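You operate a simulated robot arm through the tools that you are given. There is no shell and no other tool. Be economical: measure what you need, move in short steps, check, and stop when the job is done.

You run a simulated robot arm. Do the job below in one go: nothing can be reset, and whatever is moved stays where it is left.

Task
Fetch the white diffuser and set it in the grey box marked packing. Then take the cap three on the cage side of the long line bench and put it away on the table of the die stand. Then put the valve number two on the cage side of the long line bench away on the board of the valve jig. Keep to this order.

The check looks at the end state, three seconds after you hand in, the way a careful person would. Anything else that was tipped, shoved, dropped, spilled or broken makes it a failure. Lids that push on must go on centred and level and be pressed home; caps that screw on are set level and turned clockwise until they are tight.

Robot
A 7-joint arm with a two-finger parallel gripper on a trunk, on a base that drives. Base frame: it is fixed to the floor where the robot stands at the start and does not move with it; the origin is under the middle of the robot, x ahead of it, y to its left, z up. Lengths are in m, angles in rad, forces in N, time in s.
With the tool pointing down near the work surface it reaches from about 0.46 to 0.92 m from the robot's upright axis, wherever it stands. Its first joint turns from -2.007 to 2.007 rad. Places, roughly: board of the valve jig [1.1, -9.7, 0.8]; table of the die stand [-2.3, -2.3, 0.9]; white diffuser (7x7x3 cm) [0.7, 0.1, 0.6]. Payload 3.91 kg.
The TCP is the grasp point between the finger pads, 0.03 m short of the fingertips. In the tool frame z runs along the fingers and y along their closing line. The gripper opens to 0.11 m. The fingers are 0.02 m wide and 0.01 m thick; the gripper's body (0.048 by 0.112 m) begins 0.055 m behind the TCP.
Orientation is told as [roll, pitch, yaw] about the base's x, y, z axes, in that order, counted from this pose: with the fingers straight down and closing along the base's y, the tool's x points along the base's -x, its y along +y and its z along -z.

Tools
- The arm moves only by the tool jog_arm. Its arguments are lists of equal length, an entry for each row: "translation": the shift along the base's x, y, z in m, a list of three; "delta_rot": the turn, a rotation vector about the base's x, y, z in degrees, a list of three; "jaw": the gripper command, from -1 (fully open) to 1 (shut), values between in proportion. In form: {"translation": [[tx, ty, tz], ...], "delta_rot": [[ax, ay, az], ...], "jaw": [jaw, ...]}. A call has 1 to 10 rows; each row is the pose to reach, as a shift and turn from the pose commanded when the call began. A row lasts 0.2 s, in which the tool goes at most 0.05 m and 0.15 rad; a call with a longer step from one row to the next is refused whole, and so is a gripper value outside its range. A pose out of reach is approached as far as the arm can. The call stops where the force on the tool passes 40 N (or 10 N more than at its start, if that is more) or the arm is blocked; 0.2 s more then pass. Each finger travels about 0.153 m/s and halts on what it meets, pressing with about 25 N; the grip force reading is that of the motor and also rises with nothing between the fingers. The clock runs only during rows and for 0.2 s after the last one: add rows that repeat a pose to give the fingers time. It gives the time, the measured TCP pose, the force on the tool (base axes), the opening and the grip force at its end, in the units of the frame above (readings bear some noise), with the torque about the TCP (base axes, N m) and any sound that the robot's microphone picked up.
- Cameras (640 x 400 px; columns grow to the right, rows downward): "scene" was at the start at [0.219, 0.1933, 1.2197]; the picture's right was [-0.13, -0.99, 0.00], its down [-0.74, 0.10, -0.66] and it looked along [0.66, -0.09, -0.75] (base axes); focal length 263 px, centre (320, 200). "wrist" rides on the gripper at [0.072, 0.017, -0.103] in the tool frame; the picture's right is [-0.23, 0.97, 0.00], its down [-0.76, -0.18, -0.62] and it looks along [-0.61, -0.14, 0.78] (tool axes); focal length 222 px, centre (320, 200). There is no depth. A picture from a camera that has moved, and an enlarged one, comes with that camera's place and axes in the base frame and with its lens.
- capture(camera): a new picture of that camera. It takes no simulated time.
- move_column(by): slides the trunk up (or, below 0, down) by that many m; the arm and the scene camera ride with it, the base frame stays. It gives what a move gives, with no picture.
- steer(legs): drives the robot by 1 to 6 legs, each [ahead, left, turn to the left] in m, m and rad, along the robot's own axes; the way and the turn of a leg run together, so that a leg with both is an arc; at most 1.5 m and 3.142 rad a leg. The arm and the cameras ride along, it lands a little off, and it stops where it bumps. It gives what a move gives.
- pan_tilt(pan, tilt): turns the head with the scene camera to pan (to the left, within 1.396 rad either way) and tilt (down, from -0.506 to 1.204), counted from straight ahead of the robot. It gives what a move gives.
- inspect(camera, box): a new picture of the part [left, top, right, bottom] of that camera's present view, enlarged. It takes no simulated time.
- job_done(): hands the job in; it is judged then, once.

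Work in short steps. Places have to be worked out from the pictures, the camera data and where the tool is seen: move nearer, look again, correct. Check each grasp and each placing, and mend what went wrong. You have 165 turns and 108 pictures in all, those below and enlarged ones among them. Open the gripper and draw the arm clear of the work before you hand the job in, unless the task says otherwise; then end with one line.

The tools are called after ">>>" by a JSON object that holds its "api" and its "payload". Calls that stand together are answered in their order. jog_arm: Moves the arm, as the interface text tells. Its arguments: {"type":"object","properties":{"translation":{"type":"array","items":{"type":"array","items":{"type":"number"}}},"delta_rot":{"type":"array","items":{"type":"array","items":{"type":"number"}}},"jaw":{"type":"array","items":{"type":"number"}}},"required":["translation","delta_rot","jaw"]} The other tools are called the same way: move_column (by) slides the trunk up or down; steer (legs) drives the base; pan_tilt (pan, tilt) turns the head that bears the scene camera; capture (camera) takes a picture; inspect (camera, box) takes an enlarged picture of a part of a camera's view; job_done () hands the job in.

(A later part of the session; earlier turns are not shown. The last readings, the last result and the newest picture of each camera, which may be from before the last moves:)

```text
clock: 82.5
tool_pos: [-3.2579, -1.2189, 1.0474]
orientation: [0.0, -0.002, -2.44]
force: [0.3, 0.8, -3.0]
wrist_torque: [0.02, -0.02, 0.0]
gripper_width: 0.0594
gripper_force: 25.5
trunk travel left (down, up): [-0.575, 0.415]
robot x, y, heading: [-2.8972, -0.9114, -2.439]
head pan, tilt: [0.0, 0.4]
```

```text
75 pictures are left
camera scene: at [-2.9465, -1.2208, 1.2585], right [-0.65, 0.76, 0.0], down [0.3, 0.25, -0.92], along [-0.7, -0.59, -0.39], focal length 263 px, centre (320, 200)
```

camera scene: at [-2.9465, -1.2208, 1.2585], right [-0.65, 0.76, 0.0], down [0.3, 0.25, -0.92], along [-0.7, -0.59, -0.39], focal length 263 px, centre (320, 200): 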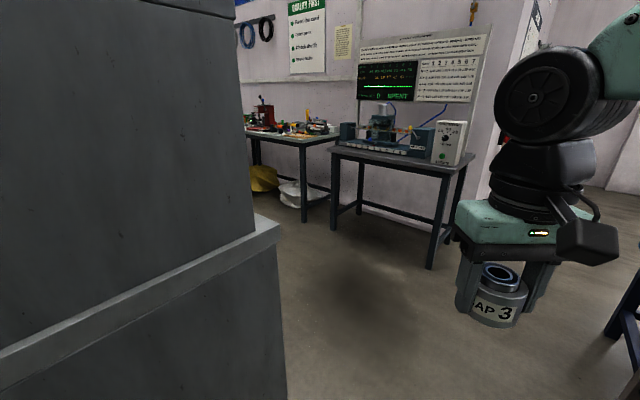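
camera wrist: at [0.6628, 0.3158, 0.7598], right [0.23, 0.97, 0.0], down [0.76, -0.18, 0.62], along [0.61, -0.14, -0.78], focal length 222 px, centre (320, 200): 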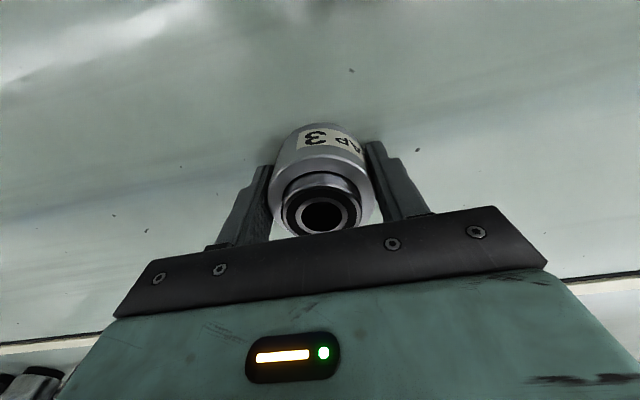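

Corridor confirmed: machine side at x≈−3.42, table at x≈−4.7. I'll drive on, then turn down the corridor.

>>> {"api": "steer", "payload": {"legs": [[0, 0, -0.238], [1.23, 0, 0], [0, 0, 1.107]]}}

>>> {"api": "pan_tilt", "payload": {"pan": 0.3, "tilt": 0.4}}

>>> {"api": "capture", "payload": {"camera": "scene"}}

```text
clock: 92.2
tool_pos: [-3.9838, -1.9235, 1.0453]
orientation: [-0.001, 0.0, -1.584]
force: [0.2, 0.4, -2.3]
wrist_torque: [0.0, 0.01, 0.01]
gripper_width: 0.0593
gripper_force: 25.1
trunk travel left (down, up): [-0.575, 0.415]
robot x, y, heading: [-3.9778, -1.4496, -1.59]
head pan, tilt: [0.0, 0.4]
```

```text
clock: 93.0
tool_pos: [-3.9839, -1.9238, 1.0458]
orientation: [0.001, 0.0, -1.585]
force: [0.5, 1.2, -2.9]
wrist_torque: [0.03, -0.02, 0.02]
gripper_width: 0.0596
gripper_force: 25.0
trunk travel left (down, up): [-0.575, 0.415]
robot x, y, heading: [-3.9782, -1.4525, -1.583]
head pan, tilt: [0.3, 0.4]
```

```text
74 pictures are left
camera scene: at [-3.7503, -1.6874, 1.2585], right [-0.96, -0.28, 0.0], down [-0.11, 0.37, -0.92], along [0.26, -0.88, -0.39], focal length 263 px, centre (320, 200)
```

scene: 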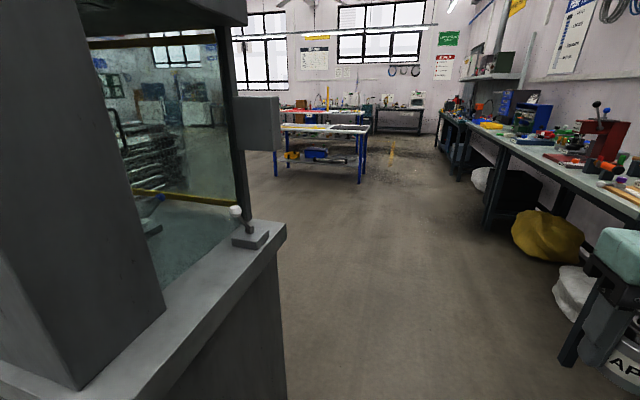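

The passage is clear ahead. I'll drive 1.4 m down and look left at the other side of the machine.

>>> {"api": "steer", "payload": {"legs": [[1.45, 0, 0]]}}

>>> {"api": "pan_tilt", "payload": {"pan": 1.25, "tilt": 0.35}}

>>> {"api": "capture", "payload": {"camera": "scene"}}

```text
clock: 100.2
tool_pos: [-3.9856, -3.3734, 1.0461]
orientation: [0.0, 0.002, -1.568]
force: [0.5, 0.0, -3.2]
wrist_torque: [0.02, 0.0, -0.02]
gripper_width: 0.0596
gripper_force: 25.5
trunk travel left (down, up): [-0.575, 0.415]
robot x, y, heading: [-3.9893, -2.8997, -1.57]
head pan, tilt: [0.3, 0.4]
```

```text
clock: 101.4
tool_pos: [-3.9869, -3.3724, 1.0461]
orientation: [0.0, 0.0, -1.567]
force: [-0.4, 0.0, -3.0]
wrist_torque: [0.0, -0.02, -0.03]
gripper_width: 0.0595
gripper_force: 24.4
trunk travel left (down, up): [-0.575, 0.415]
robot x, y, heading: [-3.9884, -2.9044, -1.571]
head pan, tilt: [1.25, 0.351]
```

```text
73 pictures are left
camera scene: at [-3.6959, -3.0731, 1.2631], right [-0.32, -0.95, 0.0], down [-0.33, 0.11, -0.94], along [0.89, -0.3, -0.34], focal length 263 px, centre (320, 200)
```

scene: 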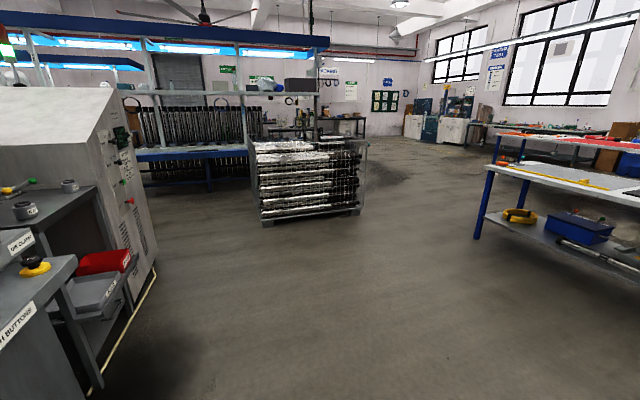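

The machine's open front faces −y, with tables carrying items. I'll drive round to (−2.7, −3.5) and face +y.

>>> {"api": "steer", "payload": {"legs": [[0, 0, 1.136], [1.42, 0, 0], [0, 0, 2.0]]}}

>>> {"api": "pan_tilt", "payload": {"pan": 0.0, "tilt": 0.5}}

>>> {"api": "capture", "payload": {"camera": "scene"}}

```text
clock: 116.2
tool_pos: [-2.7078, -3.0252, 1.0466]
orientation: [0.001, -0.002, 1.575]
force: [0.3, 0.4, -3.4]
wrist_torque: [-0.02, 0.0, -0.01]
gripper_width: 0.0592
gripper_force: 24.8
trunk travel left (down, up): [-0.575, 0.415]
robot x, y, heading: [-2.7029, -3.4981, 1.578]
head pan, tilt: [1.25, 0.351]
```

```text
clock: 117.6
tool_pos: [-2.709, -3.0247, 1.0457]
orientation: [0.001, -0.002, 1.576]
force: [0.1, 0.3, -2.4]
wrist_torque: [-0.01, -0.03, 0.03]
gripper_width: 0.0594
gripper_force: 25.5
trunk travel left (down, up): [-0.575, 0.415]
robot x, y, heading: [-2.7029, -3.4942, 1.571]
head pan, tilt: [0.0, 0.499]
```

```text
72 pictures are left
camera scene: at [-2.9118, -3.2664, 1.2494], right [1.0, 0.01, 0.0], down [0.0, -0.48, -0.88], along [0.0, 0.88, -0.48], focal length 263 px, centre (320, 200)
```

scene: 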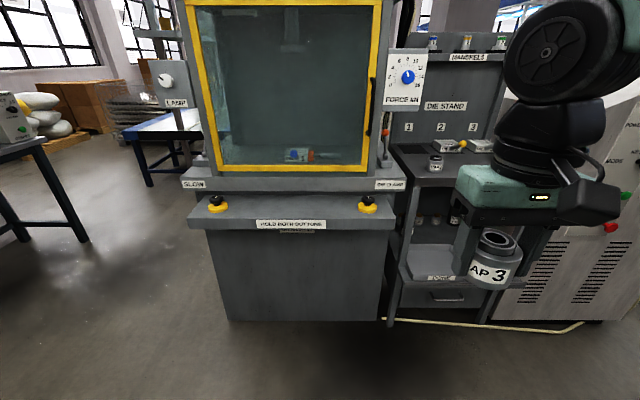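

This is the die stand, with places marked 1, 2, 3. I'll zoom in.

>>> {"api": "inspect", "payload": {"camera": "scene", "box": [370, 20, 530, 200]}}

>>> {"api": "inspect", "payload": {"camera": "scene", "box": [380, 120, 510, 200]}}

```text
2.22 times, centred on (450, 110) of scene
camera zoom: at [-2.9118, -3.2664, 1.2494], right [1.0, 0.01, 0.0], down [0.0, -0.48, -0.88], along [0.0, 0.88, -0.48], focal length 584 px, centre (31, 400)
```

zoom: 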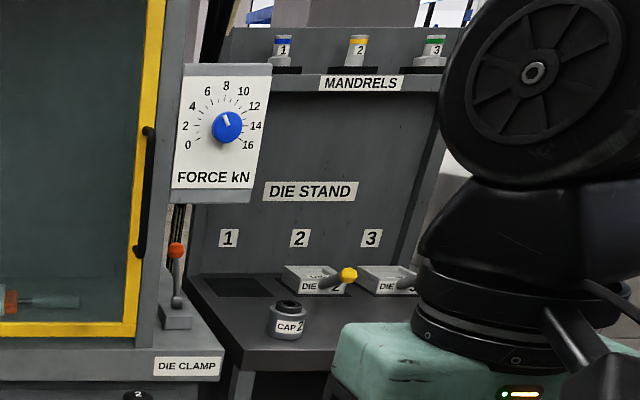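

```text
4.92 times, centred on (445, 160) of scene
camera zoom: at [-2.9118, -3.2664, 1.2494], right [1.0, 0.01, 0.0], down [0.0, -0.48, -0.88], along [0.0, 0.88, -0.48], focal length 1294 px, centre (-295, 397)
```

zoom: 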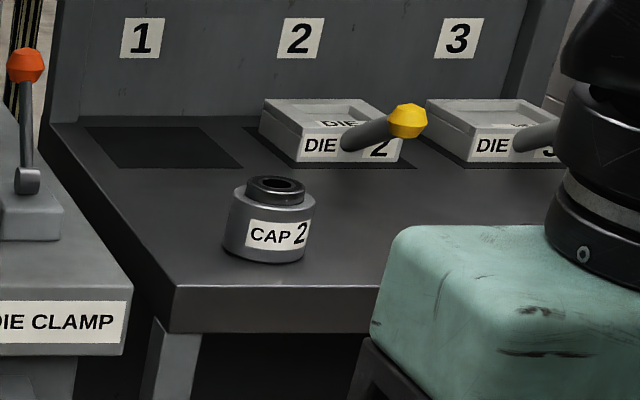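

CAP 2 stands on the front part of the table; CAP 3 belongs there too. I'll raise the trunk and slide in front of the stand for a better view.

>>> {"api": "move_column", "payload": {"by": 0.27}}

>>> {"api": "steer", "payload": {"legs": [[0, -0.36, 0], [0.3, 0, 0]]}}

>>> {"api": "pan_tilt", "payload": {"pan": -0.15, "tilt": 0.75}}

>>> {"api": "capture", "payload": {"camera": "scene"}}

```text
clock: 120.4
tool_pos: [-2.7091, -3.0261, 1.3158]
orientation: [0.0, 0.001, 1.576]
force: [-0.7, -0.4, -3.5]
wrist_torque: [-0.03, 0.0, 0.0]
gripper_width: 0.0593
gripper_force: 24.9
trunk travel left (down, up): [-0.845, 0.145]
robot x, y, heading: [-2.7043, -3.4983, 1.572]
head pan, tilt: [0.0, 0.499]
```

```text
clock: 124.3
tool_pos: [-2.3531, -2.7279, 1.3153]
orientation: [0.0, -0.001, 1.585]
force: [-0.4, 0.3, -2.1]
wrist_torque: [0.0, 0.02, 0.01]
gripper_width: 0.0593
gripper_force: 25.3
trunk travel left (down, up): [-0.845, 0.145]
robot x, y, heading: [-2.3445, -3.2022, 1.582]
head pan, tilt: [0.0, 0.499]
```

```text
clock: 125.1
tool_pos: [-2.3527, -2.7272, 1.3157]
orientation: [-0.001, 0.001, 1.585]
force: [0.6, 0.0, -2.3]
wrist_torque: [-0.02, 0.02, -0.01]
gripper_width: 0.0596
gripper_force: 25.4
trunk travel left (down, up): [-0.845, 0.145]
robot x, y, heading: [-2.3468, -3.2016, 1.582]
head pan, tilt: [-0.15, 0.75]
```

```text
69 pictures are left
camera scene: at [-2.5409, -2.9798, 1.4975], right [0.99, -0.14, 0.0], down [-0.09, -0.68, -0.73], along [0.1, 0.72, -0.68], focal length 263 px, centre (320, 200)
```

scene: 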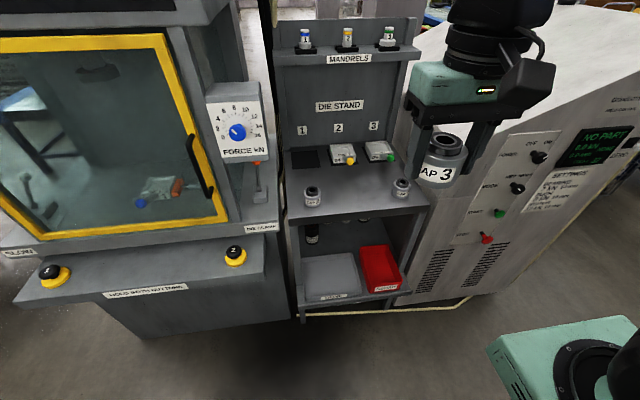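

>>> {"api": "inspect", "payload": {"camera": "scene", "box": [280, 110, 440, 230]}}

```text
3.33 times, centred on (360, 170) of scene
camera zoom: at [-2.5409, -2.9798, 1.4975], right [0.99, -0.14, 0.0], down [-0.09, -0.68, -0.73], along [0.1, 0.72, -0.68], focal length 876 px, centre (187, 300)
```

zoom: 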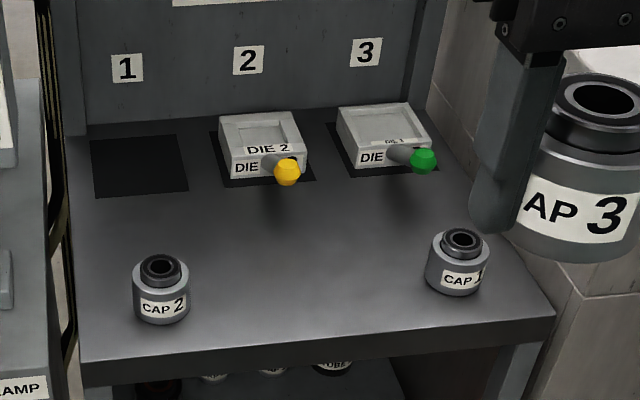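

Table top works out at z≈0.867, CAP 2 at (−2.476, −2.315), CAP 1 at (−2.15, −2.316). The free middle (−2.31, −2.30) is the spot for CAP 3. I'll drive 0.15 m nearer and bring the arm over.

>>> {"api": "steer", "payload": {"legs": [[0.15, 0, 0]]}}

>>> {"api": "jog_arm", "payload": {"translation": [[0.005, 0.03, -0.03], [0.01, 0.06, -0.06], [0.015, 0.09, -0.09], [0.02, 0.12, -0.12], [0.025, 0.15, -0.15], [0.03, 0.18, -0.18], [0.035, 0.21, -0.21], [0.04, 0.24, -0.24], [0.04, 0.265, -0.27], [0.04, 0.265, -0.27]], "delta_rot": [[0, 0, 0], [0, 0, 0], [0, 0, 0], [0, 0, 0], [0, 0, 0], [0, 0, 0], [0, 0, 0], [0, 0, 0], [0, 0, 0], [0, 0, 0]], "jaw": [0.7, 0.7, 0.7, 0.7, 0.7, 0.7, 0.7, 0.7, 0.7, 0.7]}}

>>> {"api": "capture", "payload": {"camera": "scene"}}

>>> {"api": "capture", "payload": {"camera": "wrist"}}

```text
clock: 126.5
tool_pos: [-2.3573, -2.5771, 1.3154]
orientation: [-0.001, 0.002, 1.587]
force: [-0.4, 0.1, -2.5]
wrist_torque: [-0.01, -0.03, 0.02]
gripper_width: 0.0593
gripper_force: 25.1
trunk travel left (down, up): [-0.845, 0.145]
robot x, y, heading: [-2.3473, -3.0464, 1.585]
head pan, tilt: [-0.15, 0.75]
```

```text
clock: 128.7
tool_pos: [-2.3155, -2.3128, 1.046]
orientation: [0.0, 0.001, 1.589]
force: [-0.1, -0.5, -2.4]
wrist_torque: [0.01, -0.02, 0.02]
gripper_width: 0.0594
gripper_force: 24.4
trunk travel left (down, up): [-0.845, 0.145]
robot x, y, heading: [-2.3488, -3.0499, 1.589]
head pan, tilt: [-0.15, 0.75]
```

```text
67 pictures are left
camera scene: at [-2.5436, -2.8292, 1.4974], right [0.99, -0.13, 0.0], down [-0.09, -0.68, -0.73], along [0.1, 0.72, -0.68], focal length 263 px, centre (320, 200)
```

scene: 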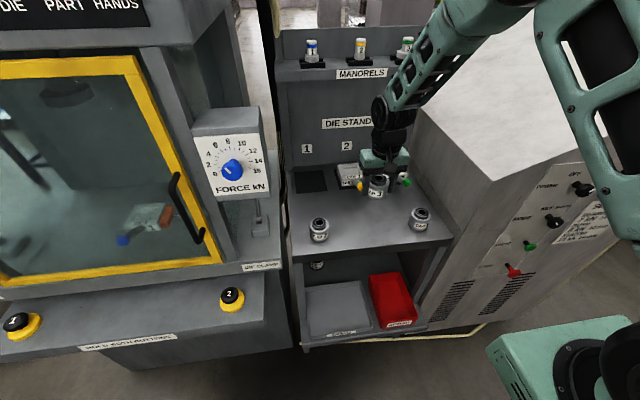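

```text
66 pictures are left
camera wrist: at [-2.3312, -2.3856, 1.1512], right [-0.98, 0.21, 0.0], down [0.17, 0.76, 0.62], along [0.13, 0.61, -0.78], focal length 222 px, centre (320, 200)
```

wrist: 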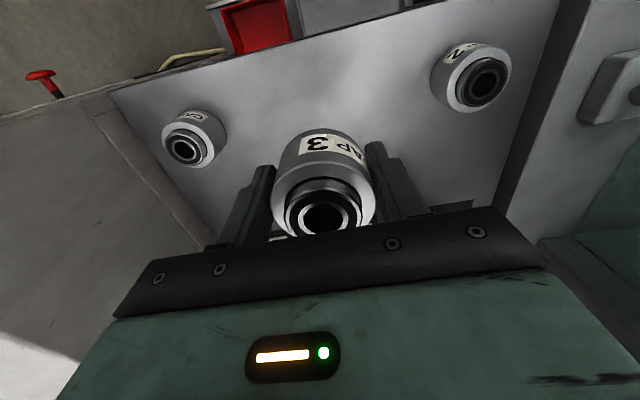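

All consistent. I'll lower the cap onto the table slowly.

>>> {"api": "jog_arm", "payload": {"translation": [[0, 0.01, -0.04], [0, 0.012, -0.08], [0, 0.012, -0.115], [0, 0.012, -0.128], [0, 0.012, -0.134], [0, 0.012, -0.139], [0, 0.012, -0.143]], "delta_rot": [[0, 0, 0], [0, 0, 0], [0, 0, 0], [0, 0, 0], [0, 0, 0], [0, 0, 0], [0, 0, 0]], "jaw": [0.7, 0.7, 0.7, 0.7, 0.7, 0.7, 0.7]}}

>>> {"api": "inspect", "payload": {"camera": "scene", "box": [280, 140, 460, 260]}}

```text
clock: 130.3
tool_pos: [-2.3171, -2.2998, 0.9027]
orientation: [0.001, 0.002, 1.588]
force: [-0.9, -0.2, -3.3]
wrist_torque: [-0.05, 0.02, 0.03]
gripper_width: 0.0595
gripper_force: 25.4
trunk travel left (down, up): [-0.845, 0.145]
robot x, y, heading: [-2.3494, -3.0486, 1.588]
head pan, tilt: [-0.15, 0.75]
```

```text
3.33 times, centred on (370, 200) of scene
camera zoom: at [-2.5437, -2.8293, 1.4974], right [0.99, -0.13, 0.0], down [-0.09, -0.68, -0.73], along [0.1, 0.72, -0.68], focal length 876 px, centre (153, 200)
```

zoom: 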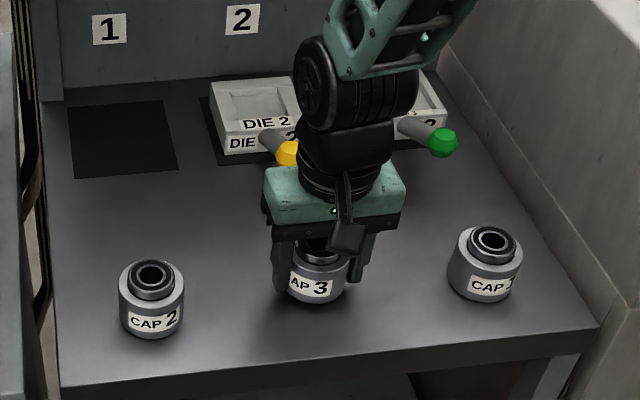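

Almost down, no contact yet. I'll creep down in 2 mm steps until the force shows contact.

>>> {"api": "jog_arm", "payload": {"translation": [[0, 0, -0.002], [0, 0, -0.004], [0, 0, -0.006], [0, 0, -0.006]], "delta_rot": [[0, 0, 0], [0, 0, 0], [0, 0, 0], [0, 0, 0]], "jaw": [0.7, 0.7, 0.7, 0.7]}}

```text
clock: 131.3
tool_pos: [-2.3155, -2.3005, 0.8967]
orientation: [-0.001, 0.0, 1.588]
force: [0.3, 0.9, -2.5]
wrist_torque: [-0.03, -0.02, 0.01]
gripper_width: 0.0592
gripper_force: 25.0
trunk travel left (down, up): [-0.845, 0.145]
robot x, y, heading: [-2.3442, -3.0472, 1.589]
head pan, tilt: [-0.15, 0.75]
```

>>> {"api": "jog_arm", "payload": {"translation": [[0, 0, -0.003], [0, 0, -0.005], [0, 0, -0.007], [0, 0, -0.009], [0, 0, -0.01], [0, 0, -0.01]], "delta_rot": [[0, 0, 0], [0, 0, 0], [0, 0, 0], [0, 0, 0], [0, 0, 0], [0, 0, 0]], "jaw": [0.7, 0.7, 0.7, 0.7, 0.7, 0.7]}}

>>> {"api": "inspect", "payload": {"camera": "scene", "box": [300, 180, 440, 260]}}

```text
clock: 132.6
tool_pos: [-2.316, -2.3, 0.8895]
orientation: [-0.002, 0.001, 1.585]
force: [0.6, -10.5, 23.8]
wrist_torque: [-0.54, -0.86, -0.35]
gripper_width: 0.0595
gripper_force: 25.2
trunk travel left (down, up): [-0.845, 0.145]
robot x, y, heading: [-2.3454, -3.0488, 1.588]
head pan, tilt: [-0.15, 0.75]
stopped in row 6: the force on the tool passed its limit (the readings are from after the stop); the commanded pose is now the measured one
```

```text
4.57 times, centred on (370, 220) of scene
camera zoom: at [-2.5438, -2.831, 1.4975], right [0.99, -0.13, 0.0], down [-0.09, -0.68, -0.73], along [0.1, 0.73, -0.68], focal length 1202 px, centre (91, 109)
```

zoom: 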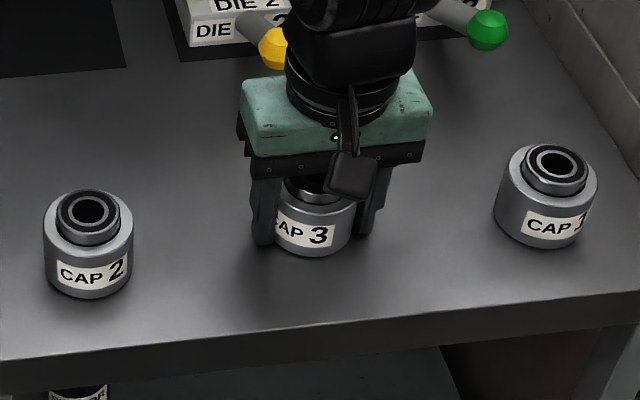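

Contact with the table. I'll ease off 1 mm, open and rise straight up.

>>> {"api": "jog_arm", "payload": {"translation": [[0, 0, 0.001], [0, 0, 0.001], [0, 0, 0.001], [0, 0, 0.03], [0, 0, 0.07], [0, 0, 0.12], [0, 0, 0.17], [0, 0, 0.2]], "delta_rot": [[0, 0, 0], [0, 0, 0], [0, 0, 0], [0, 0, 0], [0, 0, 0], [0, 0, 0], [0, 0, 0], [0, 0, 0]], "jaw": [0.7, -0.8, -0.8, -0.8, -0.8, -0.8, -0.8, -0.8]}}

>>> {"api": "jog_arm", "payload": {"translation": [[0, -0.03, 0.03], [0, -0.06, 0.06], [0, -0.09, 0.09], [0, -0.12, 0.12], [0, -0.15, 0.15], [0, -0.18, 0.18], [0, -0.21, 0.21], [0, -0.24, 0.21], [0, -0.26, 0.21]], "delta_rot": [[0, 0, 0], [0, 0, 0], [0, 0, 0], [0, 0, 0], [0, 0, 0], [0, 0, 0], [0, 0, 0], [0, 0, 0], [0, 0, 0]], "jaw": [-0.8, -0.8, -0.8, -0.8, -0.8, -0.8, -0.8, -0.8, -0.8]}}

>>> {"api": "inspect", "payload": {"camera": "scene", "box": [280, 140, 460, 260]}}

```text
clock: 134.3
tool_pos: [-2.316, -2.298, 1.0853]
orientation: [-0.001, -0.002, 1.586]
force: [-0.3, -0.1, -0.3]
wrist_torque: [0.0, 0.01, 0.01]
gripper_width: 0.099
gripper_force: 0.0
trunk travel left (down, up): [-0.845, 0.145]
robot x, y, heading: [-2.3475, -3.047, 1.584]
head pan, tilt: [-0.15, 0.75]
```

```text
clock: 136.3
tool_pos: [-2.3165, -2.5586, 1.2978]
orientation: [0.002, -0.001, 1.587]
force: [-0.2, -0.1, 0.4]
wrist_torque: [-0.05, 0.0, -0.02]
gripper_width: 0.0991
gripper_force: 0.2
trunk travel left (down, up): [-0.845, 0.145]
robot x, y, heading: [-2.3474, -3.0481, 1.587]
head pan, tilt: [-0.15, 0.75]
```

```text
3.33 times, centred on (370, 200) of scene
camera zoom: at [-2.5437, -2.8292, 1.4974], right [0.99, -0.13, 0.0], down [-0.09, -0.68, -0.73], along [0.1, 0.72, -0.68], focal length 876 px, centre (153, 200)
```

zoom: 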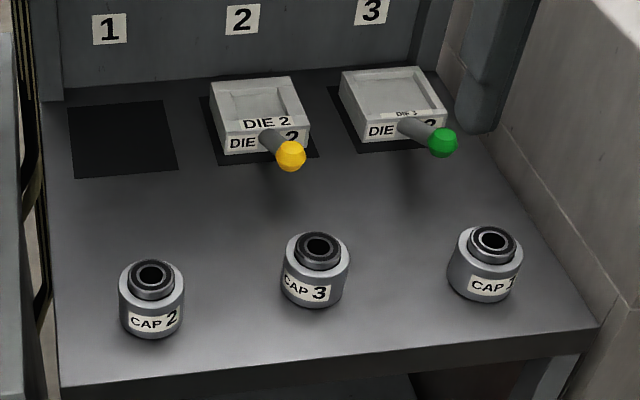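

CAP 3 stands upright between its neighbours. I'll back out, lower the trunk, and retrace the route toward the bench.

>>> {"api": "steer", "payload": {"legs": [[-0.45, 0, 0]]}}

>>> {"api": "move_column", "payload": {"by": -0.27}}

>>> {"api": "steer", "payload": {"legs": [[0, 0, 1.315], [0.85, 0, 0], [0.84, 0, 0]]}}

```text
clock: 139.1
tool_pos: [-2.3086, -3.0106, 1.2983]
orientation: [0.001, -0.001, 1.583]
force: [-0.3, -0.7, 1.0]
wrist_torque: [-0.02, 0.0, 0.0]
gripper_width: 0.0988
gripper_force: 0.0
trunk travel left (down, up): [-0.845, 0.145]
robot x, y, heading: [-2.3398, -3.5038, 1.578]
head pan, tilt: [-0.15, 0.75]
```

```text
clock: 141.8
tool_pos: [-2.308, -3.0107, 1.0288]
orientation: [-0.001, -0.001, 1.585]
force: [-0.3, -1.3, -0.1]
wrist_torque: [0.05, 0.01, -0.01]
gripper_width: 0.0992
gripper_force: 0.1
trunk travel left (down, up): [-0.575, 0.415]
robot x, y, heading: [-2.3393, -3.4994, 1.583]
head pan, tilt: [-0.15, 0.75]
```

```text
clock: 153.7
tool_pos: [-4.4663, -2.9355, 1.0285]
orientation: [0.0, -0.002, 2.9]
force: [0.7, -0.5, 0.3]
wrist_torque: [-0.02, -0.04, -0.01]
gripper_width: 0.0989
gripper_force: 0.0
trunk travel left (down, up): [-0.575, 0.415]
robot x, y, heading: [-4.0001, -3.088, 2.897]
head pan, tilt: [-0.15, 0.75]
```

>>> {"api": "steer", "payload": {"legs": [[0, 0, -1.326], [1.5, 0, 0], [0.1, 0, 0]]}}

```text
clock: 165.2
tool_pos: [-4.0058, -0.9857, 1.0282]
orientation: [0.0, -0.002, 1.602]
force: [0.1, -0.2, 0.8]
wrist_torque: [-0.04, 0.01, -0.04]
gripper_width: 0.0989
gripper_force: 0.0
trunk travel left (down, up): [-0.575, 0.415]
robot x, y, heading: [-4.0285, -1.4765, 1.602]
head pan, tilt: [-0.15, 0.75]
```

On track. Next to (−2.9, −0.9), then on to (−1.6, 0).

>>> {"api": "steer", "payload": {"legs": [[0, 0, -1.128], [1.27, 0, 0]]}}

```text
clock: 174.4
tool_pos: [-2.4486, -0.7025, 1.0278]
orientation: [0.001, -0.001, 0.479]
force: [1.4, 1.0, -0.2]
wrist_torque: [0.06, 0.02, -0.01]
gripper_width: 0.099
gripper_force: 0.0
trunk travel left (down, up): [-0.575, 0.415]
robot x, y, heading: [-2.9028, -0.896, 0.475]
head pan, tilt: [-0.15, 0.75]
```

>>> {"api": "steer", "payload": {"legs": [[0, 0, 0.102], [1.5, 0, 0], [0, 0, -0.577]]}}

>>> {"api": "pan_tilt", "payload": {"pan": -0.3, "tilt": 0.45}}

>>> {"api": "capture", "payload": {"camera": "scene"}}

```text
clock: 184.0
tool_pos: [-1.162, -0.1327, 1.028]
orientation: [0.0, -0.003, -0.015]
force: [0.7, -0.5, -0.3]
wrist_torque: [-0.02, 0.02, -0.02]
gripper_width: 0.0987
gripper_force: 0.0
trunk travel left (down, up): [-0.575, 0.415]
robot x, y, heading: [-1.6527, -0.0877, -0.015]
head pan, tilt: [-0.15, 0.75]
```

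```text
clock: 184.8
tool_pos: [-1.1614, -0.1318, 1.0276]
orientation: [0.002, -0.001, -0.016]
force: [-0.2, 0.2, -0.2]
wrist_torque: [0.01, -0.01, 0.0]
gripper_width: 0.0989
gripper_force: 0.1
trunk travel left (down, up): [-0.575, 0.415]
robot x, y, heading: [-1.6479, -0.0867, -0.02]
head pan, tilt: [-0.3, 0.45]
```

```text
62 pictures are left
camera scene: at [-1.4202, 0.0858, 1.2538], right [-0.31, -0.95, 0.0], down [-0.41, 0.14, -0.9], along [0.86, -0.28, -0.44], focal length 263 px, centre (320, 200)
```

scene: 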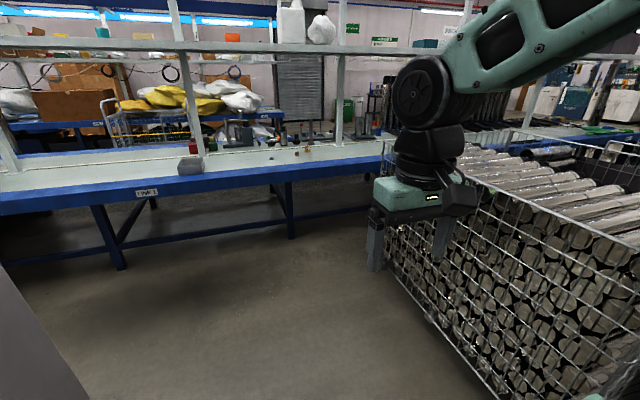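

Clear path ahead, cage face at y≈−0.78. I'll drive to the bench, standing at about (−0.03, −0.28).

>>> {"api": "steer", "payload": {"legs": [[1.4, 0, 0.018], [0, -0.17, 0], [0.22, 0, 0]]}}

>>> {"api": "pan_tilt", "payload": {"pan": -0.3, "tilt": 0.8}}

>>> {"api": "capture", "payload": {"camera": "scene"}}

```text
clock: 194.1
tool_pos: [0.4485, -0.3175, 1.0286]
orientation: [0.001, -0.001, -0.005]
force: [0.4, 0.2, 1.2]
wrist_torque: [0.0, 0.01, 0.0]
gripper_width: 0.0991
gripper_force: 0.1
trunk travel left (down, up): [-0.575, 0.415]
robot x, y, heading: [-0.0457, -0.2719, -0.005]
head pan, tilt: [-0.3, 0.45]
```

```text
clock: 194.9
tool_pos: [0.4489, -0.3163, 1.0289]
orientation: [0.002, -0.002, -0.005]
force: [0.5, 0.3, -0.6]
wrist_torque: [-0.03, 0.0, -0.03]
gripper_width: 0.0989
gripper_force: 0.0
trunk travel left (down, up): [-0.575, 0.415]
robot x, y, heading: [-0.0443, -0.2776, -0.006]
head pan, tilt: [-0.3, 0.799]
```

```text
61 pictures are left
camera scene: at [0.177, -0.0972, 1.2235], right [-0.3, -0.95, 0.0], down [-0.68, 0.22, -0.7], along [0.67, -0.21, -0.72], focal length 263 px, centre (320, 200)
```

scene: 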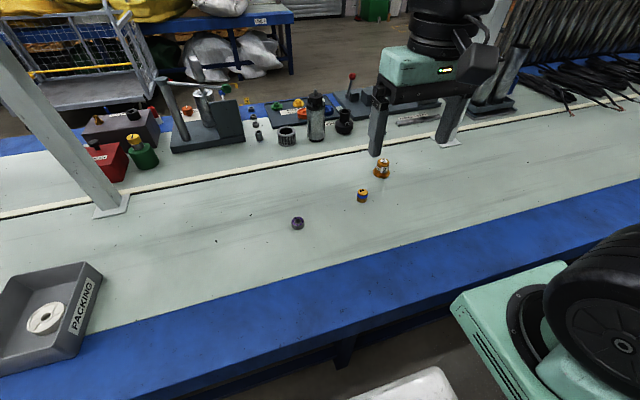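

>>> {"api": "inspect", "payload": {"camera": "scene", "box": [340, 140, 420, 210]}}

```text
5.71 times, centred on (380, 175) of scene
camera zoom: at [0.177, -0.0972, 1.2235], right [-0.3, -0.95, 0.0], down [-0.68, 0.22, -0.7], along [0.67, -0.21, -0.72], focal length 1502 px, centre (-23, 343)
```

zoom: 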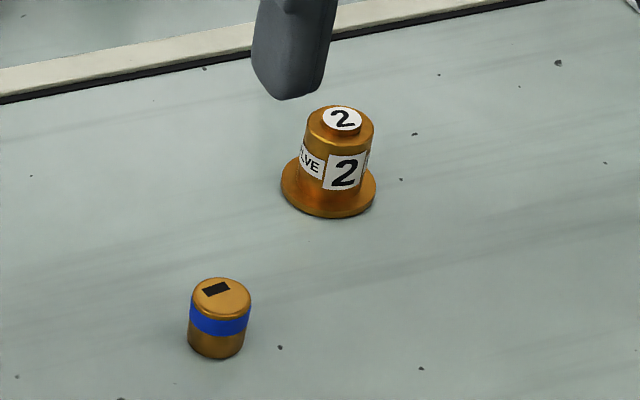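

Valve 2 at about (0.792, −0.516): flange 5.8 cm at the bottom, body 4 cm, top at z≈0.685. I'll move above it.

>>> {"api": "jog_arm", "payload": {"translation": [[0.034, -0.02, -0.021], [0.068, -0.04, -0.042], [0.102, -0.06, -0.063], [0.136, -0.08, -0.084], [0.17, -0.1, -0.105], [0.204, -0.12, -0.126], [0.238, -0.14, -0.147], [0.272, -0.16, -0.168], [0.306, -0.18, -0.189], [0.34, -0.2, -0.2]], "delta_rot": [[0, 0, 0], [0, 0, 0], [0, 0, 0], [0, 0, 0], [0, 0, 0], [0, 0, 0], [0, 0, 0], [0, 0, 0], [0, 0, 0], [0, 0, 0]], "jaw": [-0.8, -0.8, -0.8, -0.8, -0.8, -0.8, -0.8, -0.8, -0.8, -0.8]}}

>>> {"api": "capture", "payload": {"camera": "wrist"}}

```text
clock: 197.1
tool_pos: [0.7881, -0.5153, 0.8294]
orientation: [0.002, -0.004, -0.002]
force: [0.1, 0.4, 0.4]
wrist_torque: [-0.05, -0.01, 0.02]
gripper_width: 0.099
gripper_force: 0.0
trunk travel left (down, up): [-0.575, 0.415]
robot x, y, heading: [-0.0415, -0.2743, -0.002]
head pan, tilt: [-0.3, 0.799]
```

```text
59 pictures are left
camera wrist: at [0.7153, -0.4979, 0.9334], right [0.23, 0.97, 0.0], down [0.76, -0.18, 0.63], along [0.61, -0.14, -0.78], focal length 222 px, centre (320, 200)
```

wrist: 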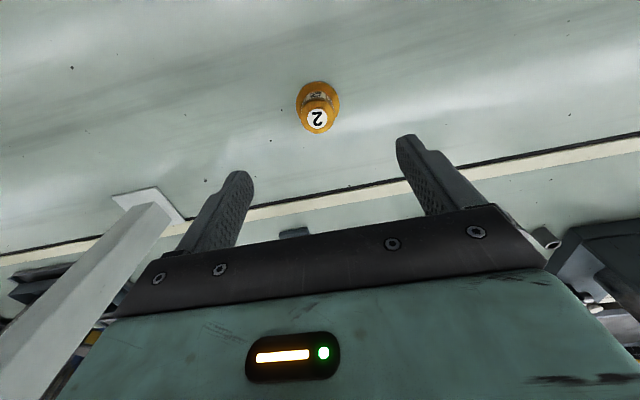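

The wrist view gives (0.796, −0.519). I'll descend and grip the body above the flange.

>>> {"api": "jog_arm", "payload": {"translation": [[0.007, -0.003, -0.045], [0.007, -0.003, -0.09], [0.007, -0.003, -0.13], [0.007, -0.003, -0.155], [0.007, -0.003, -0.167], [0.007, -0.003, -0.167], [0.007, -0.003, -0.167], [0.007, -0.003, -0.167], [0.007, -0.003, -0.167]], "delta_rot": [[0, 0, 0], [0, 0, 0], [0, 0, 0], [0, 0, 0], [0, 0, 0], [0, 0, 0], [0, 0, 0], [0, 0, 0], [0, 0, 0]], "jaw": [-0.8, -0.8, -0.8, -0.8, -0.8, 0.9, 0.9, 0.9, 0.9]}}

>>> {"api": "capture", "payload": {"camera": "wrist"}}

```text
clock: 199.1
tool_pos: [0.7952, -0.5196, 0.6622]
orientation: [-0.001, -0.002, -0.005]
force: [0.7, -0.5, 0.5]
wrist_torque: [-0.14, -0.04, 0.0]
gripper_width: 0.0392
gripper_force: 24.0
trunk travel left (down, up): [-0.575, 0.415]
robot x, y, heading: [-0.0444, -0.2757, -0.002]
head pan, tilt: [-0.3, 0.799]
```

```text
58 pictures are left
camera wrist: at [0.7222, -0.5029, 0.7655], right [0.23, 0.97, 0.0], down [0.76, -0.18, 0.63], along [0.61, -0.14, -0.78], focal length 222 px, centre (320, 200)
```

wrist: 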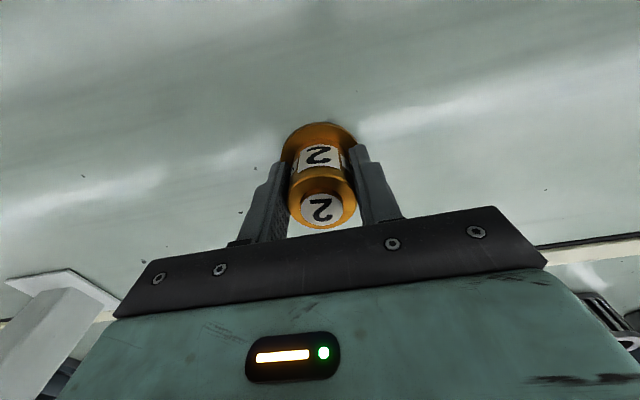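

Gripped at 0.039 m. I'll lift and tuck in.

>>> {"api": "jog_arm", "payload": {"translation": [[0, 0, 0.04], [0, 0, 0.085], [0, 0, 0.13], [-0.03, 0.02, 0.155], [-0.06, 0.04, 0.18], [-0.09, 0.06, 0.205], [-0.12, 0.08, 0.23], [-0.15, 0.1, 0.255], [-0.18, 0.12, 0.28], [-0.215, 0.14, 0.3]], "delta_rot": [[0, 0, 0], [0, 0, 0], [0, 0, 0], [0, 0, 0], [0, 0, 0], [0, 0, 0], [0, 0, 0], [0, 0, 0], [0, 0, 0], [0, 0, 0]], "jaw": [0.9, 0.9, 0.9, 0.9, 0.9, 0.9, 0.9, 0.9, 0.9, 0.9]}}

>>> {"api": "jog_arm", "payload": {"translation": [[-0.035, 0.025, 0.02], [-0.07, 0.05, 0.04], [-0.105, 0.075, 0.06], [-0.14, 0.1, 0.08], [-0.14, 0.1, 0.1]], "delta_rot": [[0, 0, 0], [0, 0, 0], [0, 0, 0], [0, 0, 0], [0, 0, 0]], "jaw": [0.9, 0.9, 0.9, 0.9, 0.9]}}

>>> {"api": "steer", "payload": {"legs": [[-0.22, 0, 0], [0, 0.2, 0], [0, 0, -1.571]]}}

>>> {"api": "pan_tilt", "payload": {"pan": 0.15, "tilt": 0.45}}

>>> {"api": "capture", "payload": {"camera": "scene"}}

```text
clock: 201.3
tool_pos: [0.5806, -0.3835, 0.962]
orientation: [0.003, -0.003, -0.005]
force: [0.2, -0.1, -4.6]
wrist_torque: [-0.01, 0.07, -0.02]
gripper_width: 0.0391
gripper_force: 24.1
trunk travel left (down, up): [-0.575, 0.415]
robot x, y, heading: [-0.043, -0.2778, -0.006]
head pan, tilt: [-0.3, 0.799]
```

```text
clock: 202.5
tool_pos: [0.4408, -0.2791, 1.0616]
orientation: [0.0, -0.001, -0.007]
force: [0.9, -1.1, -4.1]
wrist_torque: [0.02, 0.04, -0.01]
gripper_width: 0.0393
gripper_force: 24.9
trunk travel left (down, up): [-0.575, 0.415]
robot x, y, heading: [-0.0447, -0.2764, -0.004]
head pan, tilt: [-0.3, 0.799]
```

```text
clock: 209.2
tool_pos: [-0.2642, -0.5603, 1.0607]
orientation: [0.001, -0.001, -1.567]
force: [-0.1, -0.1, -4.0]
wrist_torque: [0.04, -0.02, 0.01]
gripper_width: 0.0393
gripper_force: 25.0
trunk travel left (down, up): [-0.575, 0.415]
robot x, y, heading: [-0.2637, -0.078, -1.57]
head pan, tilt: [-0.3, 0.799]
```

```text
clock: 210.1
tool_pos: [-0.2646, -0.5605, 1.0613]
orientation: [0.001, -0.001, -1.568]
force: [1.0, -0.7, -4.4]
wrist_torque: [0.0, 0.02, 0.01]
gripper_width: 0.0392
gripper_force: 25.3
trunk travel left (down, up): [-0.575, 0.415]
robot x, y, heading: [-0.2653, -0.0774, -1.574]
head pan, tilt: [0.15, 0.45]
```

```text
57 pictures are left
camera scene: at [-0.0455, -0.3095, 1.2538], right [-0.99, -0.15, 0.0], down [-0.07, 0.43, -0.9], along [0.14, -0.89, -0.44], focal length 263 px, centre (320, 200)
```

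scene: 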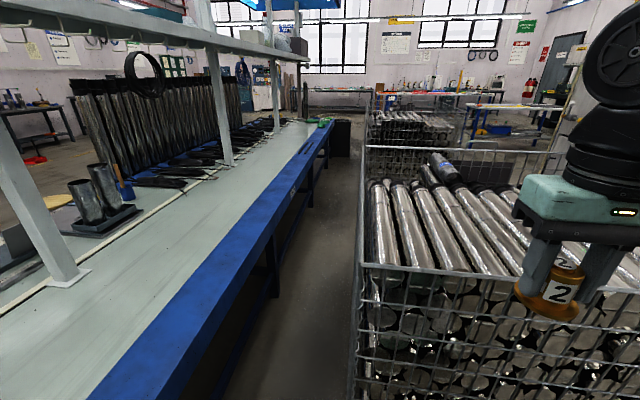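

The gap beside the cage is only ~0.43 m, too narrow. I'll go round by the west again: face −x, then retrace.

>>> {"api": "steer", "payload": {"legs": [[0, 0, -1.571], [1.5, 0, 0]]}}

```text
clock: 221.2
tool_pos: [-2.2196, -0.0703, 1.0611]
orientation: [-0.001, -0.001, -3.142]
force: [-0.1, -0.2, -3.7]
wrist_torque: [0.02, -0.01, 0.0]
gripper_width: 0.0391
gripper_force: 24.8
trunk travel left (down, up): [-0.575, 0.415]
robot x, y, heading: [-1.7367, -0.071, -3.142]
head pan, tilt: [0.15, 0.45]
```

>>> {"api": "steer", "payload": {"legs": [[0, 0, 0.619], [1.428, 0, 0], [0, 0, -0.148], [1.234, 0, 0], [0, 0, 1.1]]}}

```text
clock: 239.0
tool_pos: [-4.0038, -1.8494, 1.0605]
orientation: [0.0, -0.002, -1.587]
force: [-0.7, 0.2, -3.0]
wrist_torque: [0.05, 0.02, -0.02]
gripper_width: 0.0389
gripper_force: 25.1
trunk travel left (down, up): [-0.575, 0.415]
robot x, y, heading: [-3.9954, -1.3649, -1.587]
head pan, tilt: [0.15, 0.45]
```

>>> {"api": "steer", "payload": {"legs": [[1.5, 0, 0.016], [0.15, 0, 0], [0, 0, 0.6]]}}

>>> {"api": "pan_tilt", "payload": {"pan": 0.1, "tilt": 0.25}}

>>> {"api": "capture", "payload": {"camera": "scene"}}

```text
clock: 248.8
tool_pos: [-3.7561, -3.3696, 1.0601]
orientation: [0.0, -0.002, -0.988]
force: [0.4, 0.5, -4.4]
wrist_torque: [0.05, -0.01, -0.01]
gripper_width: 0.0386
gripper_force: 24.6
trunk travel left (down, up): [-0.575, 0.415]
robot x, y, heading: [-4.0213, -2.963, -0.987]
head pan, tilt: [0.15, 0.45]
```

```text
clock: 249.6
tool_pos: [-3.7567, -3.3691, 1.0604]
orientation: [0.001, -0.001, -0.987]
force: [-1.1, -0.5, -4.8]
wrist_torque: [0.0, 0.04, 0.04]
gripper_width: 0.0387
gripper_force: 24.6
trunk travel left (down, up): [-0.575, 0.415]
robot x, y, heading: [-4.0236, -2.9642, -0.99]
head pan, tilt: [0.099, 0.25]
```

```text
56 pictures are left
camera scene: at [-3.7135, -3.0443, 1.2724], right [-0.78, -0.63, 0.0], down [-0.16, 0.19, -0.97], along [0.61, -0.75, -0.25], focal length 263 px, centre (320, 200)
```

scene: 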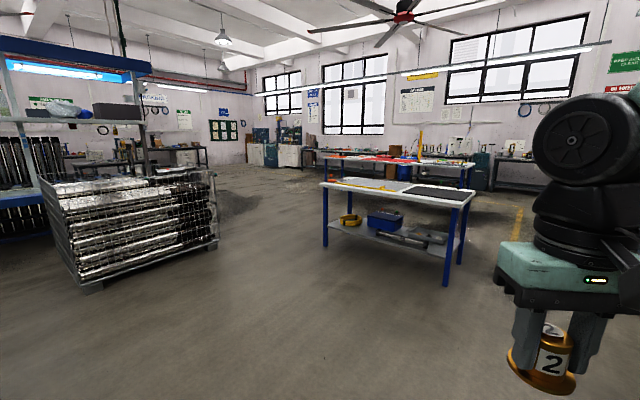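

A table stands at x −3.3…−2.0, y≈−5.25 and a loaded cage at x>−1.0, y −3.3…−4.5; the gap between is about 1.2 m. I'll drive to (−2.1, −4.05) and aim through it.

>>> {"api": "steer", "payload": {"legs": [[0, 0, 0.474], [1.1, 0, 0], [1.1, 0, 0], [0, 0, -0.424]]}}

>>> {"api": "pan_tilt", "payload": {"pan": 0.2, "tilt": 0.25}}

>>> {"api": "capture", "payload": {"camera": "scene"}}

```text
clock: 263.1
tool_pos: [-1.8246, -4.458, 1.0612]
orientation: [0.001, -0.003, -0.948]
force: [0.0, 0.6, -4.3]
wrist_torque: [-0.01, 0.03, -0.03]
gripper_width: 0.0386
gripper_force: 24.6
trunk travel left (down, up): [-0.575, 0.415]
robot x, y, heading: [-2.1053, -4.0608, -0.947]
head pan, tilt: [0.099, 0.25]
```

```text
clock: 263.8
tool_pos: [-1.8251, -4.4587, 1.0606]
orientation: [0.001, -0.001, -0.948]
force: [0.0, 0.2, -3.5]
wrist_torque: [0.04, 0.01, 0.01]
gripper_width: 0.0382
gripper_force: 24.7
trunk travel left (down, up): [-0.575, 0.415]
robot x, y, heading: [-2.1027, -4.0633, -0.95]
head pan, tilt: [0.201, 0.25]
```

```text
55 pictures are left
camera scene: at [-1.7887, -4.1254, 1.2725], right [-0.68, -0.73, 0.0], down [-0.18, 0.17, -0.97], along [0.71, -0.66, -0.25], focal length 263 px, centre (320, 200)
```

scene: 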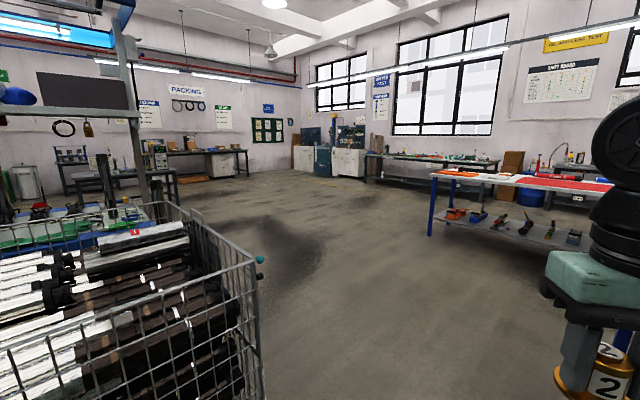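

Gap confirmed. I'll drive on 2 m through it.

>>> {"api": "steer", "payload": {"legs": [[1.0, 0, 0], [1.0, 0, 0]]}}

>>> {"api": "pan_tilt", "payload": {"pan": 0.0, "tilt": 0.25}}

>>> {"api": "capture", "payload": {"camera": "scene"}}

```text
clock: 273.8
tool_pos: [-0.6057, -6.0606, 1.0592]
orientation: [0.001, -0.002, -0.922]
force: [-0.2, 0.1, -4.2]
wrist_torque: [0.04, 0.05, 0.02]
gripper_width: 0.0386
gripper_force: 24.6
trunk travel left (down, up): [-0.575, 0.415]
robot x, y, heading: [-0.902, -5.6768, -0.923]
head pan, tilt: [0.201, 0.25]
```

```text
clock: 274.5
tool_pos: [-0.6067, -6.0604, 1.0598]
orientation: [0.0, -0.001, -0.921]
force: [-0.6, -0.2, -4.3]
wrist_torque: [0.01, 0.01, -0.01]
gripper_width: 0.0383
gripper_force: 25.1
trunk travel left (down, up): [-0.575, 0.415]
robot x, y, heading: [-0.8988, -5.6716, -0.923]
head pan, tilt: [0.0, 0.25]
```

```text
54 pictures are left
camera scene: at [-0.5923, -5.7391, 1.2725], right [-0.8, -0.6, 0.0], down [-0.15, 0.2, -0.97], along [0.59, -0.77, -0.25], focal length 263 px, centre (320, 200)
```

scene: 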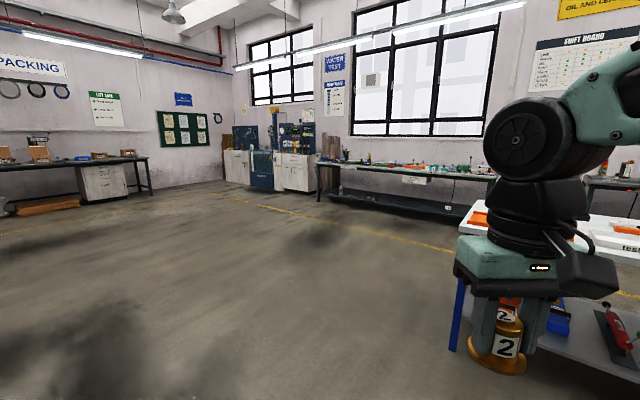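

The jig bench is along the far wall. I'll drive to about (0.7, −8.0) and face it.

>>> {"api": "steer", "payload": {"legs": [[0, 0, -0.046], [1.4, 0, 0], [1.4, 0, 0], [0, 0, -0.6]]}}

>>> {"api": "pan_tilt", "payload": {"pan": 0.2, "tilt": 0.4}}

>>> {"api": "capture", "payload": {"camera": "scene"}}

```text
clock: 290.4
tool_pos: [0.7931, -8.4696, 1.0608]
orientation: [0.001, 0.0, -1.514]
force: [-0.2, 0.5, -3.4]
wrist_torque: [0.0, 0.01, 0.0]
gripper_width: 0.0384
gripper_force: 24.9
trunk travel left (down, up): [-0.575, 0.415]
robot x, y, heading: [0.7678, -7.9884, -1.514]
head pan, tilt: [0.0, 0.25]
```

```text
clock: 291.1
tool_pos: [0.7939, -8.4702, 1.0614]
orientation: [-0.001, -0.003, -1.517]
force: [0.1, -0.5, -4.6]
wrist_torque: [0.01, 0.02, 0.0]
gripper_width: 0.0384
gripper_force: 25.2
trunk travel left (down, up): [-0.575, 0.415]
robot x, y, heading: [0.7662, -7.9877, -1.518]
head pan, tilt: [0.201, 0.4]
```

```text
53 pictures are left
camera scene: at [1.0033, -8.2085, 1.2586], right [-0.97, -0.25, 0.0], down [-0.1, 0.38, -0.92], along [0.23, -0.89, -0.39], focal length 263 px, centre (320, 200)
```

scene: 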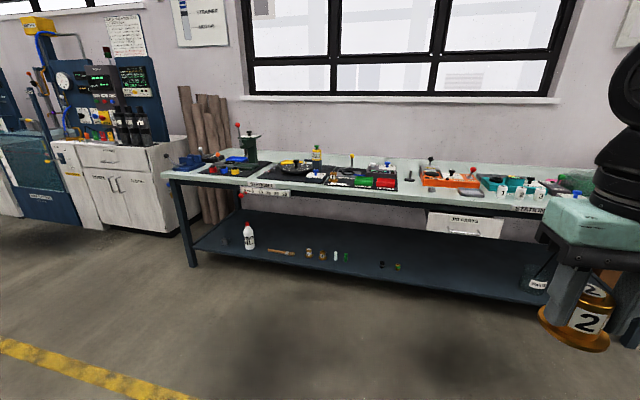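

>>> {"api": "inspect", "payload": {"camera": "scene", "box": [230, 120, 430, 220]}}

>>> {"api": "inspect", "payload": {"camera": "scene", "box": [400, 130, 560, 230]}}

```text
3.20 times, centred on (330, 170) of scene
camera zoom: at [1.0033, -8.2085, 1.2586], right [-0.97, -0.25, 0.0], down [-0.1, 0.38, -0.92], along [0.23, -0.89, -0.39], focal length 841 px, centre (288, 296)
```

zoom: 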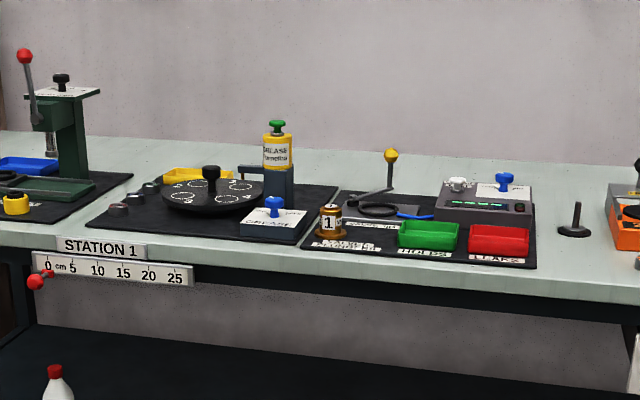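

```text
4.00 times, centred on (480, 180) of scene
camera zoom: at [1.0033, -8.2085, 1.2586], right [-0.97, -0.25, 0.0], down [-0.1, 0.38, -0.92], along [0.23, -0.89, -0.39], focal length 1052 px, centre (-320, 280)
```

zoom: 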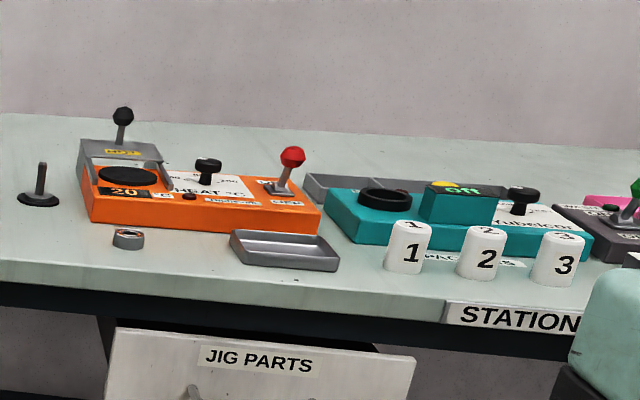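

The valve jig board carries valve 1, a clamp seat, and HOLDS/LEAKS trays. I'll raise the trunk and drive nearer.

>>> {"api": "move_column", "payload": {"by": 0.22}}

>>> {"api": "steer", "payload": {"legs": [[0, 0, -0.053], [0.6, 0, 0], [0, 0.3, 0]]}}

>>> {"api": "pan_tilt", "payload": {"pan": 0.0, "tilt": 0.7}}

>>> {"api": "capture", "payload": {"camera": "scene"}}

```text
clock: 293.4
tool_pos: [0.793, -8.4695, 1.2805]
orientation: [-0.001, -0.002, -1.515]
force: [0.0, -1.3, -4.4]
wrist_torque: [0.02, -0.02, 0.0]
gripper_width: 0.0386
gripper_force: 24.8
trunk travel left (down, up): [-0.795, 0.195]
robot x, y, heading: [0.7698, -7.9893, -1.521]
head pan, tilt: [0.201, 0.4]
```

```text
clock: 298.8
tool_pos: [1.0628, -9.0616, 1.2817]
orientation: [-0.002, -0.002, -1.572]
force: [0.5, -0.1, -3.8]
wrist_torque: [0.0, 0.01, 0.0]
gripper_width: 0.0387
gripper_force: 24.9
trunk travel left (down, up): [-0.795, 0.195]
robot x, y, heading: [1.0705, -8.5777, -1.574]
head pan, tilt: [0.201, 0.4]
```

```text
clock: 299.6
tool_pos: [1.0641, -9.0606, 1.2806]
orientation: [0.0, -0.001, -1.574]
force: [0.3, 0.2, -3.7]
wrist_torque: [0.06, 0.0, -0.02]
gripper_width: 0.0386
gripper_force: 25.3
trunk travel left (down, up): [-0.795, 0.195]
robot x, y, heading: [1.0686, -8.5764, -1.571]
head pan, tilt: [0.0, 0.7]
```

```text
50 pictures are left
camera scene: at [1.2704, -8.8057, 1.4517], right [-1.0, 0.0, 0.0], down [0.0, 0.64, -0.77], along [0.0, -0.77, -0.64], focal length 263 px, centre (320, 200)
```

scene: 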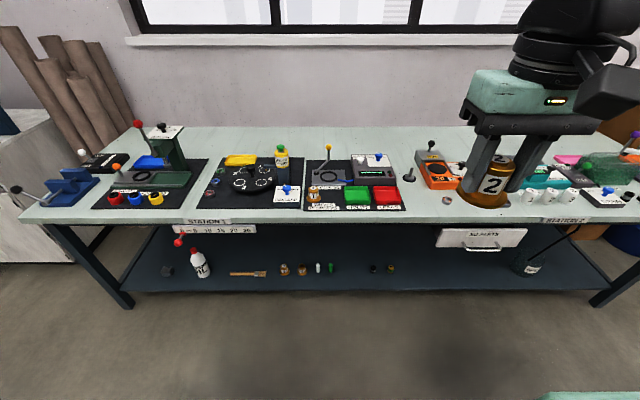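

>>> {"api": "inspect", "payload": {"camera": "scene", "box": [295, 140, 415, 220]}}

```text
5.00 times, centred on (355, 180) of scene
camera zoom: at [1.2704, -8.8057, 1.4517], right [-1.0, 0.0, 0.0], down [0.0, 0.64, -0.77], along [0.0, -0.77, -0.64], focal length 1315 px, centre (145, 300)
```

zoom: 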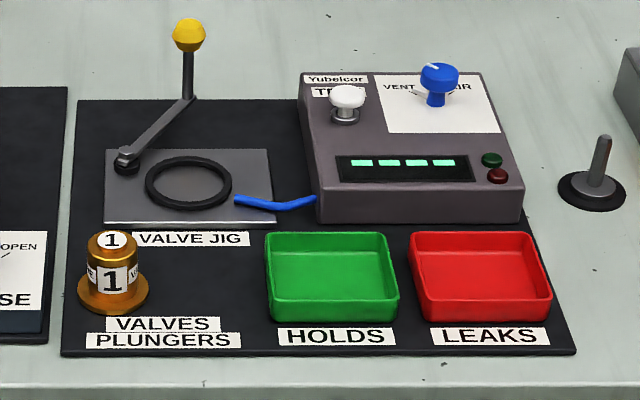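

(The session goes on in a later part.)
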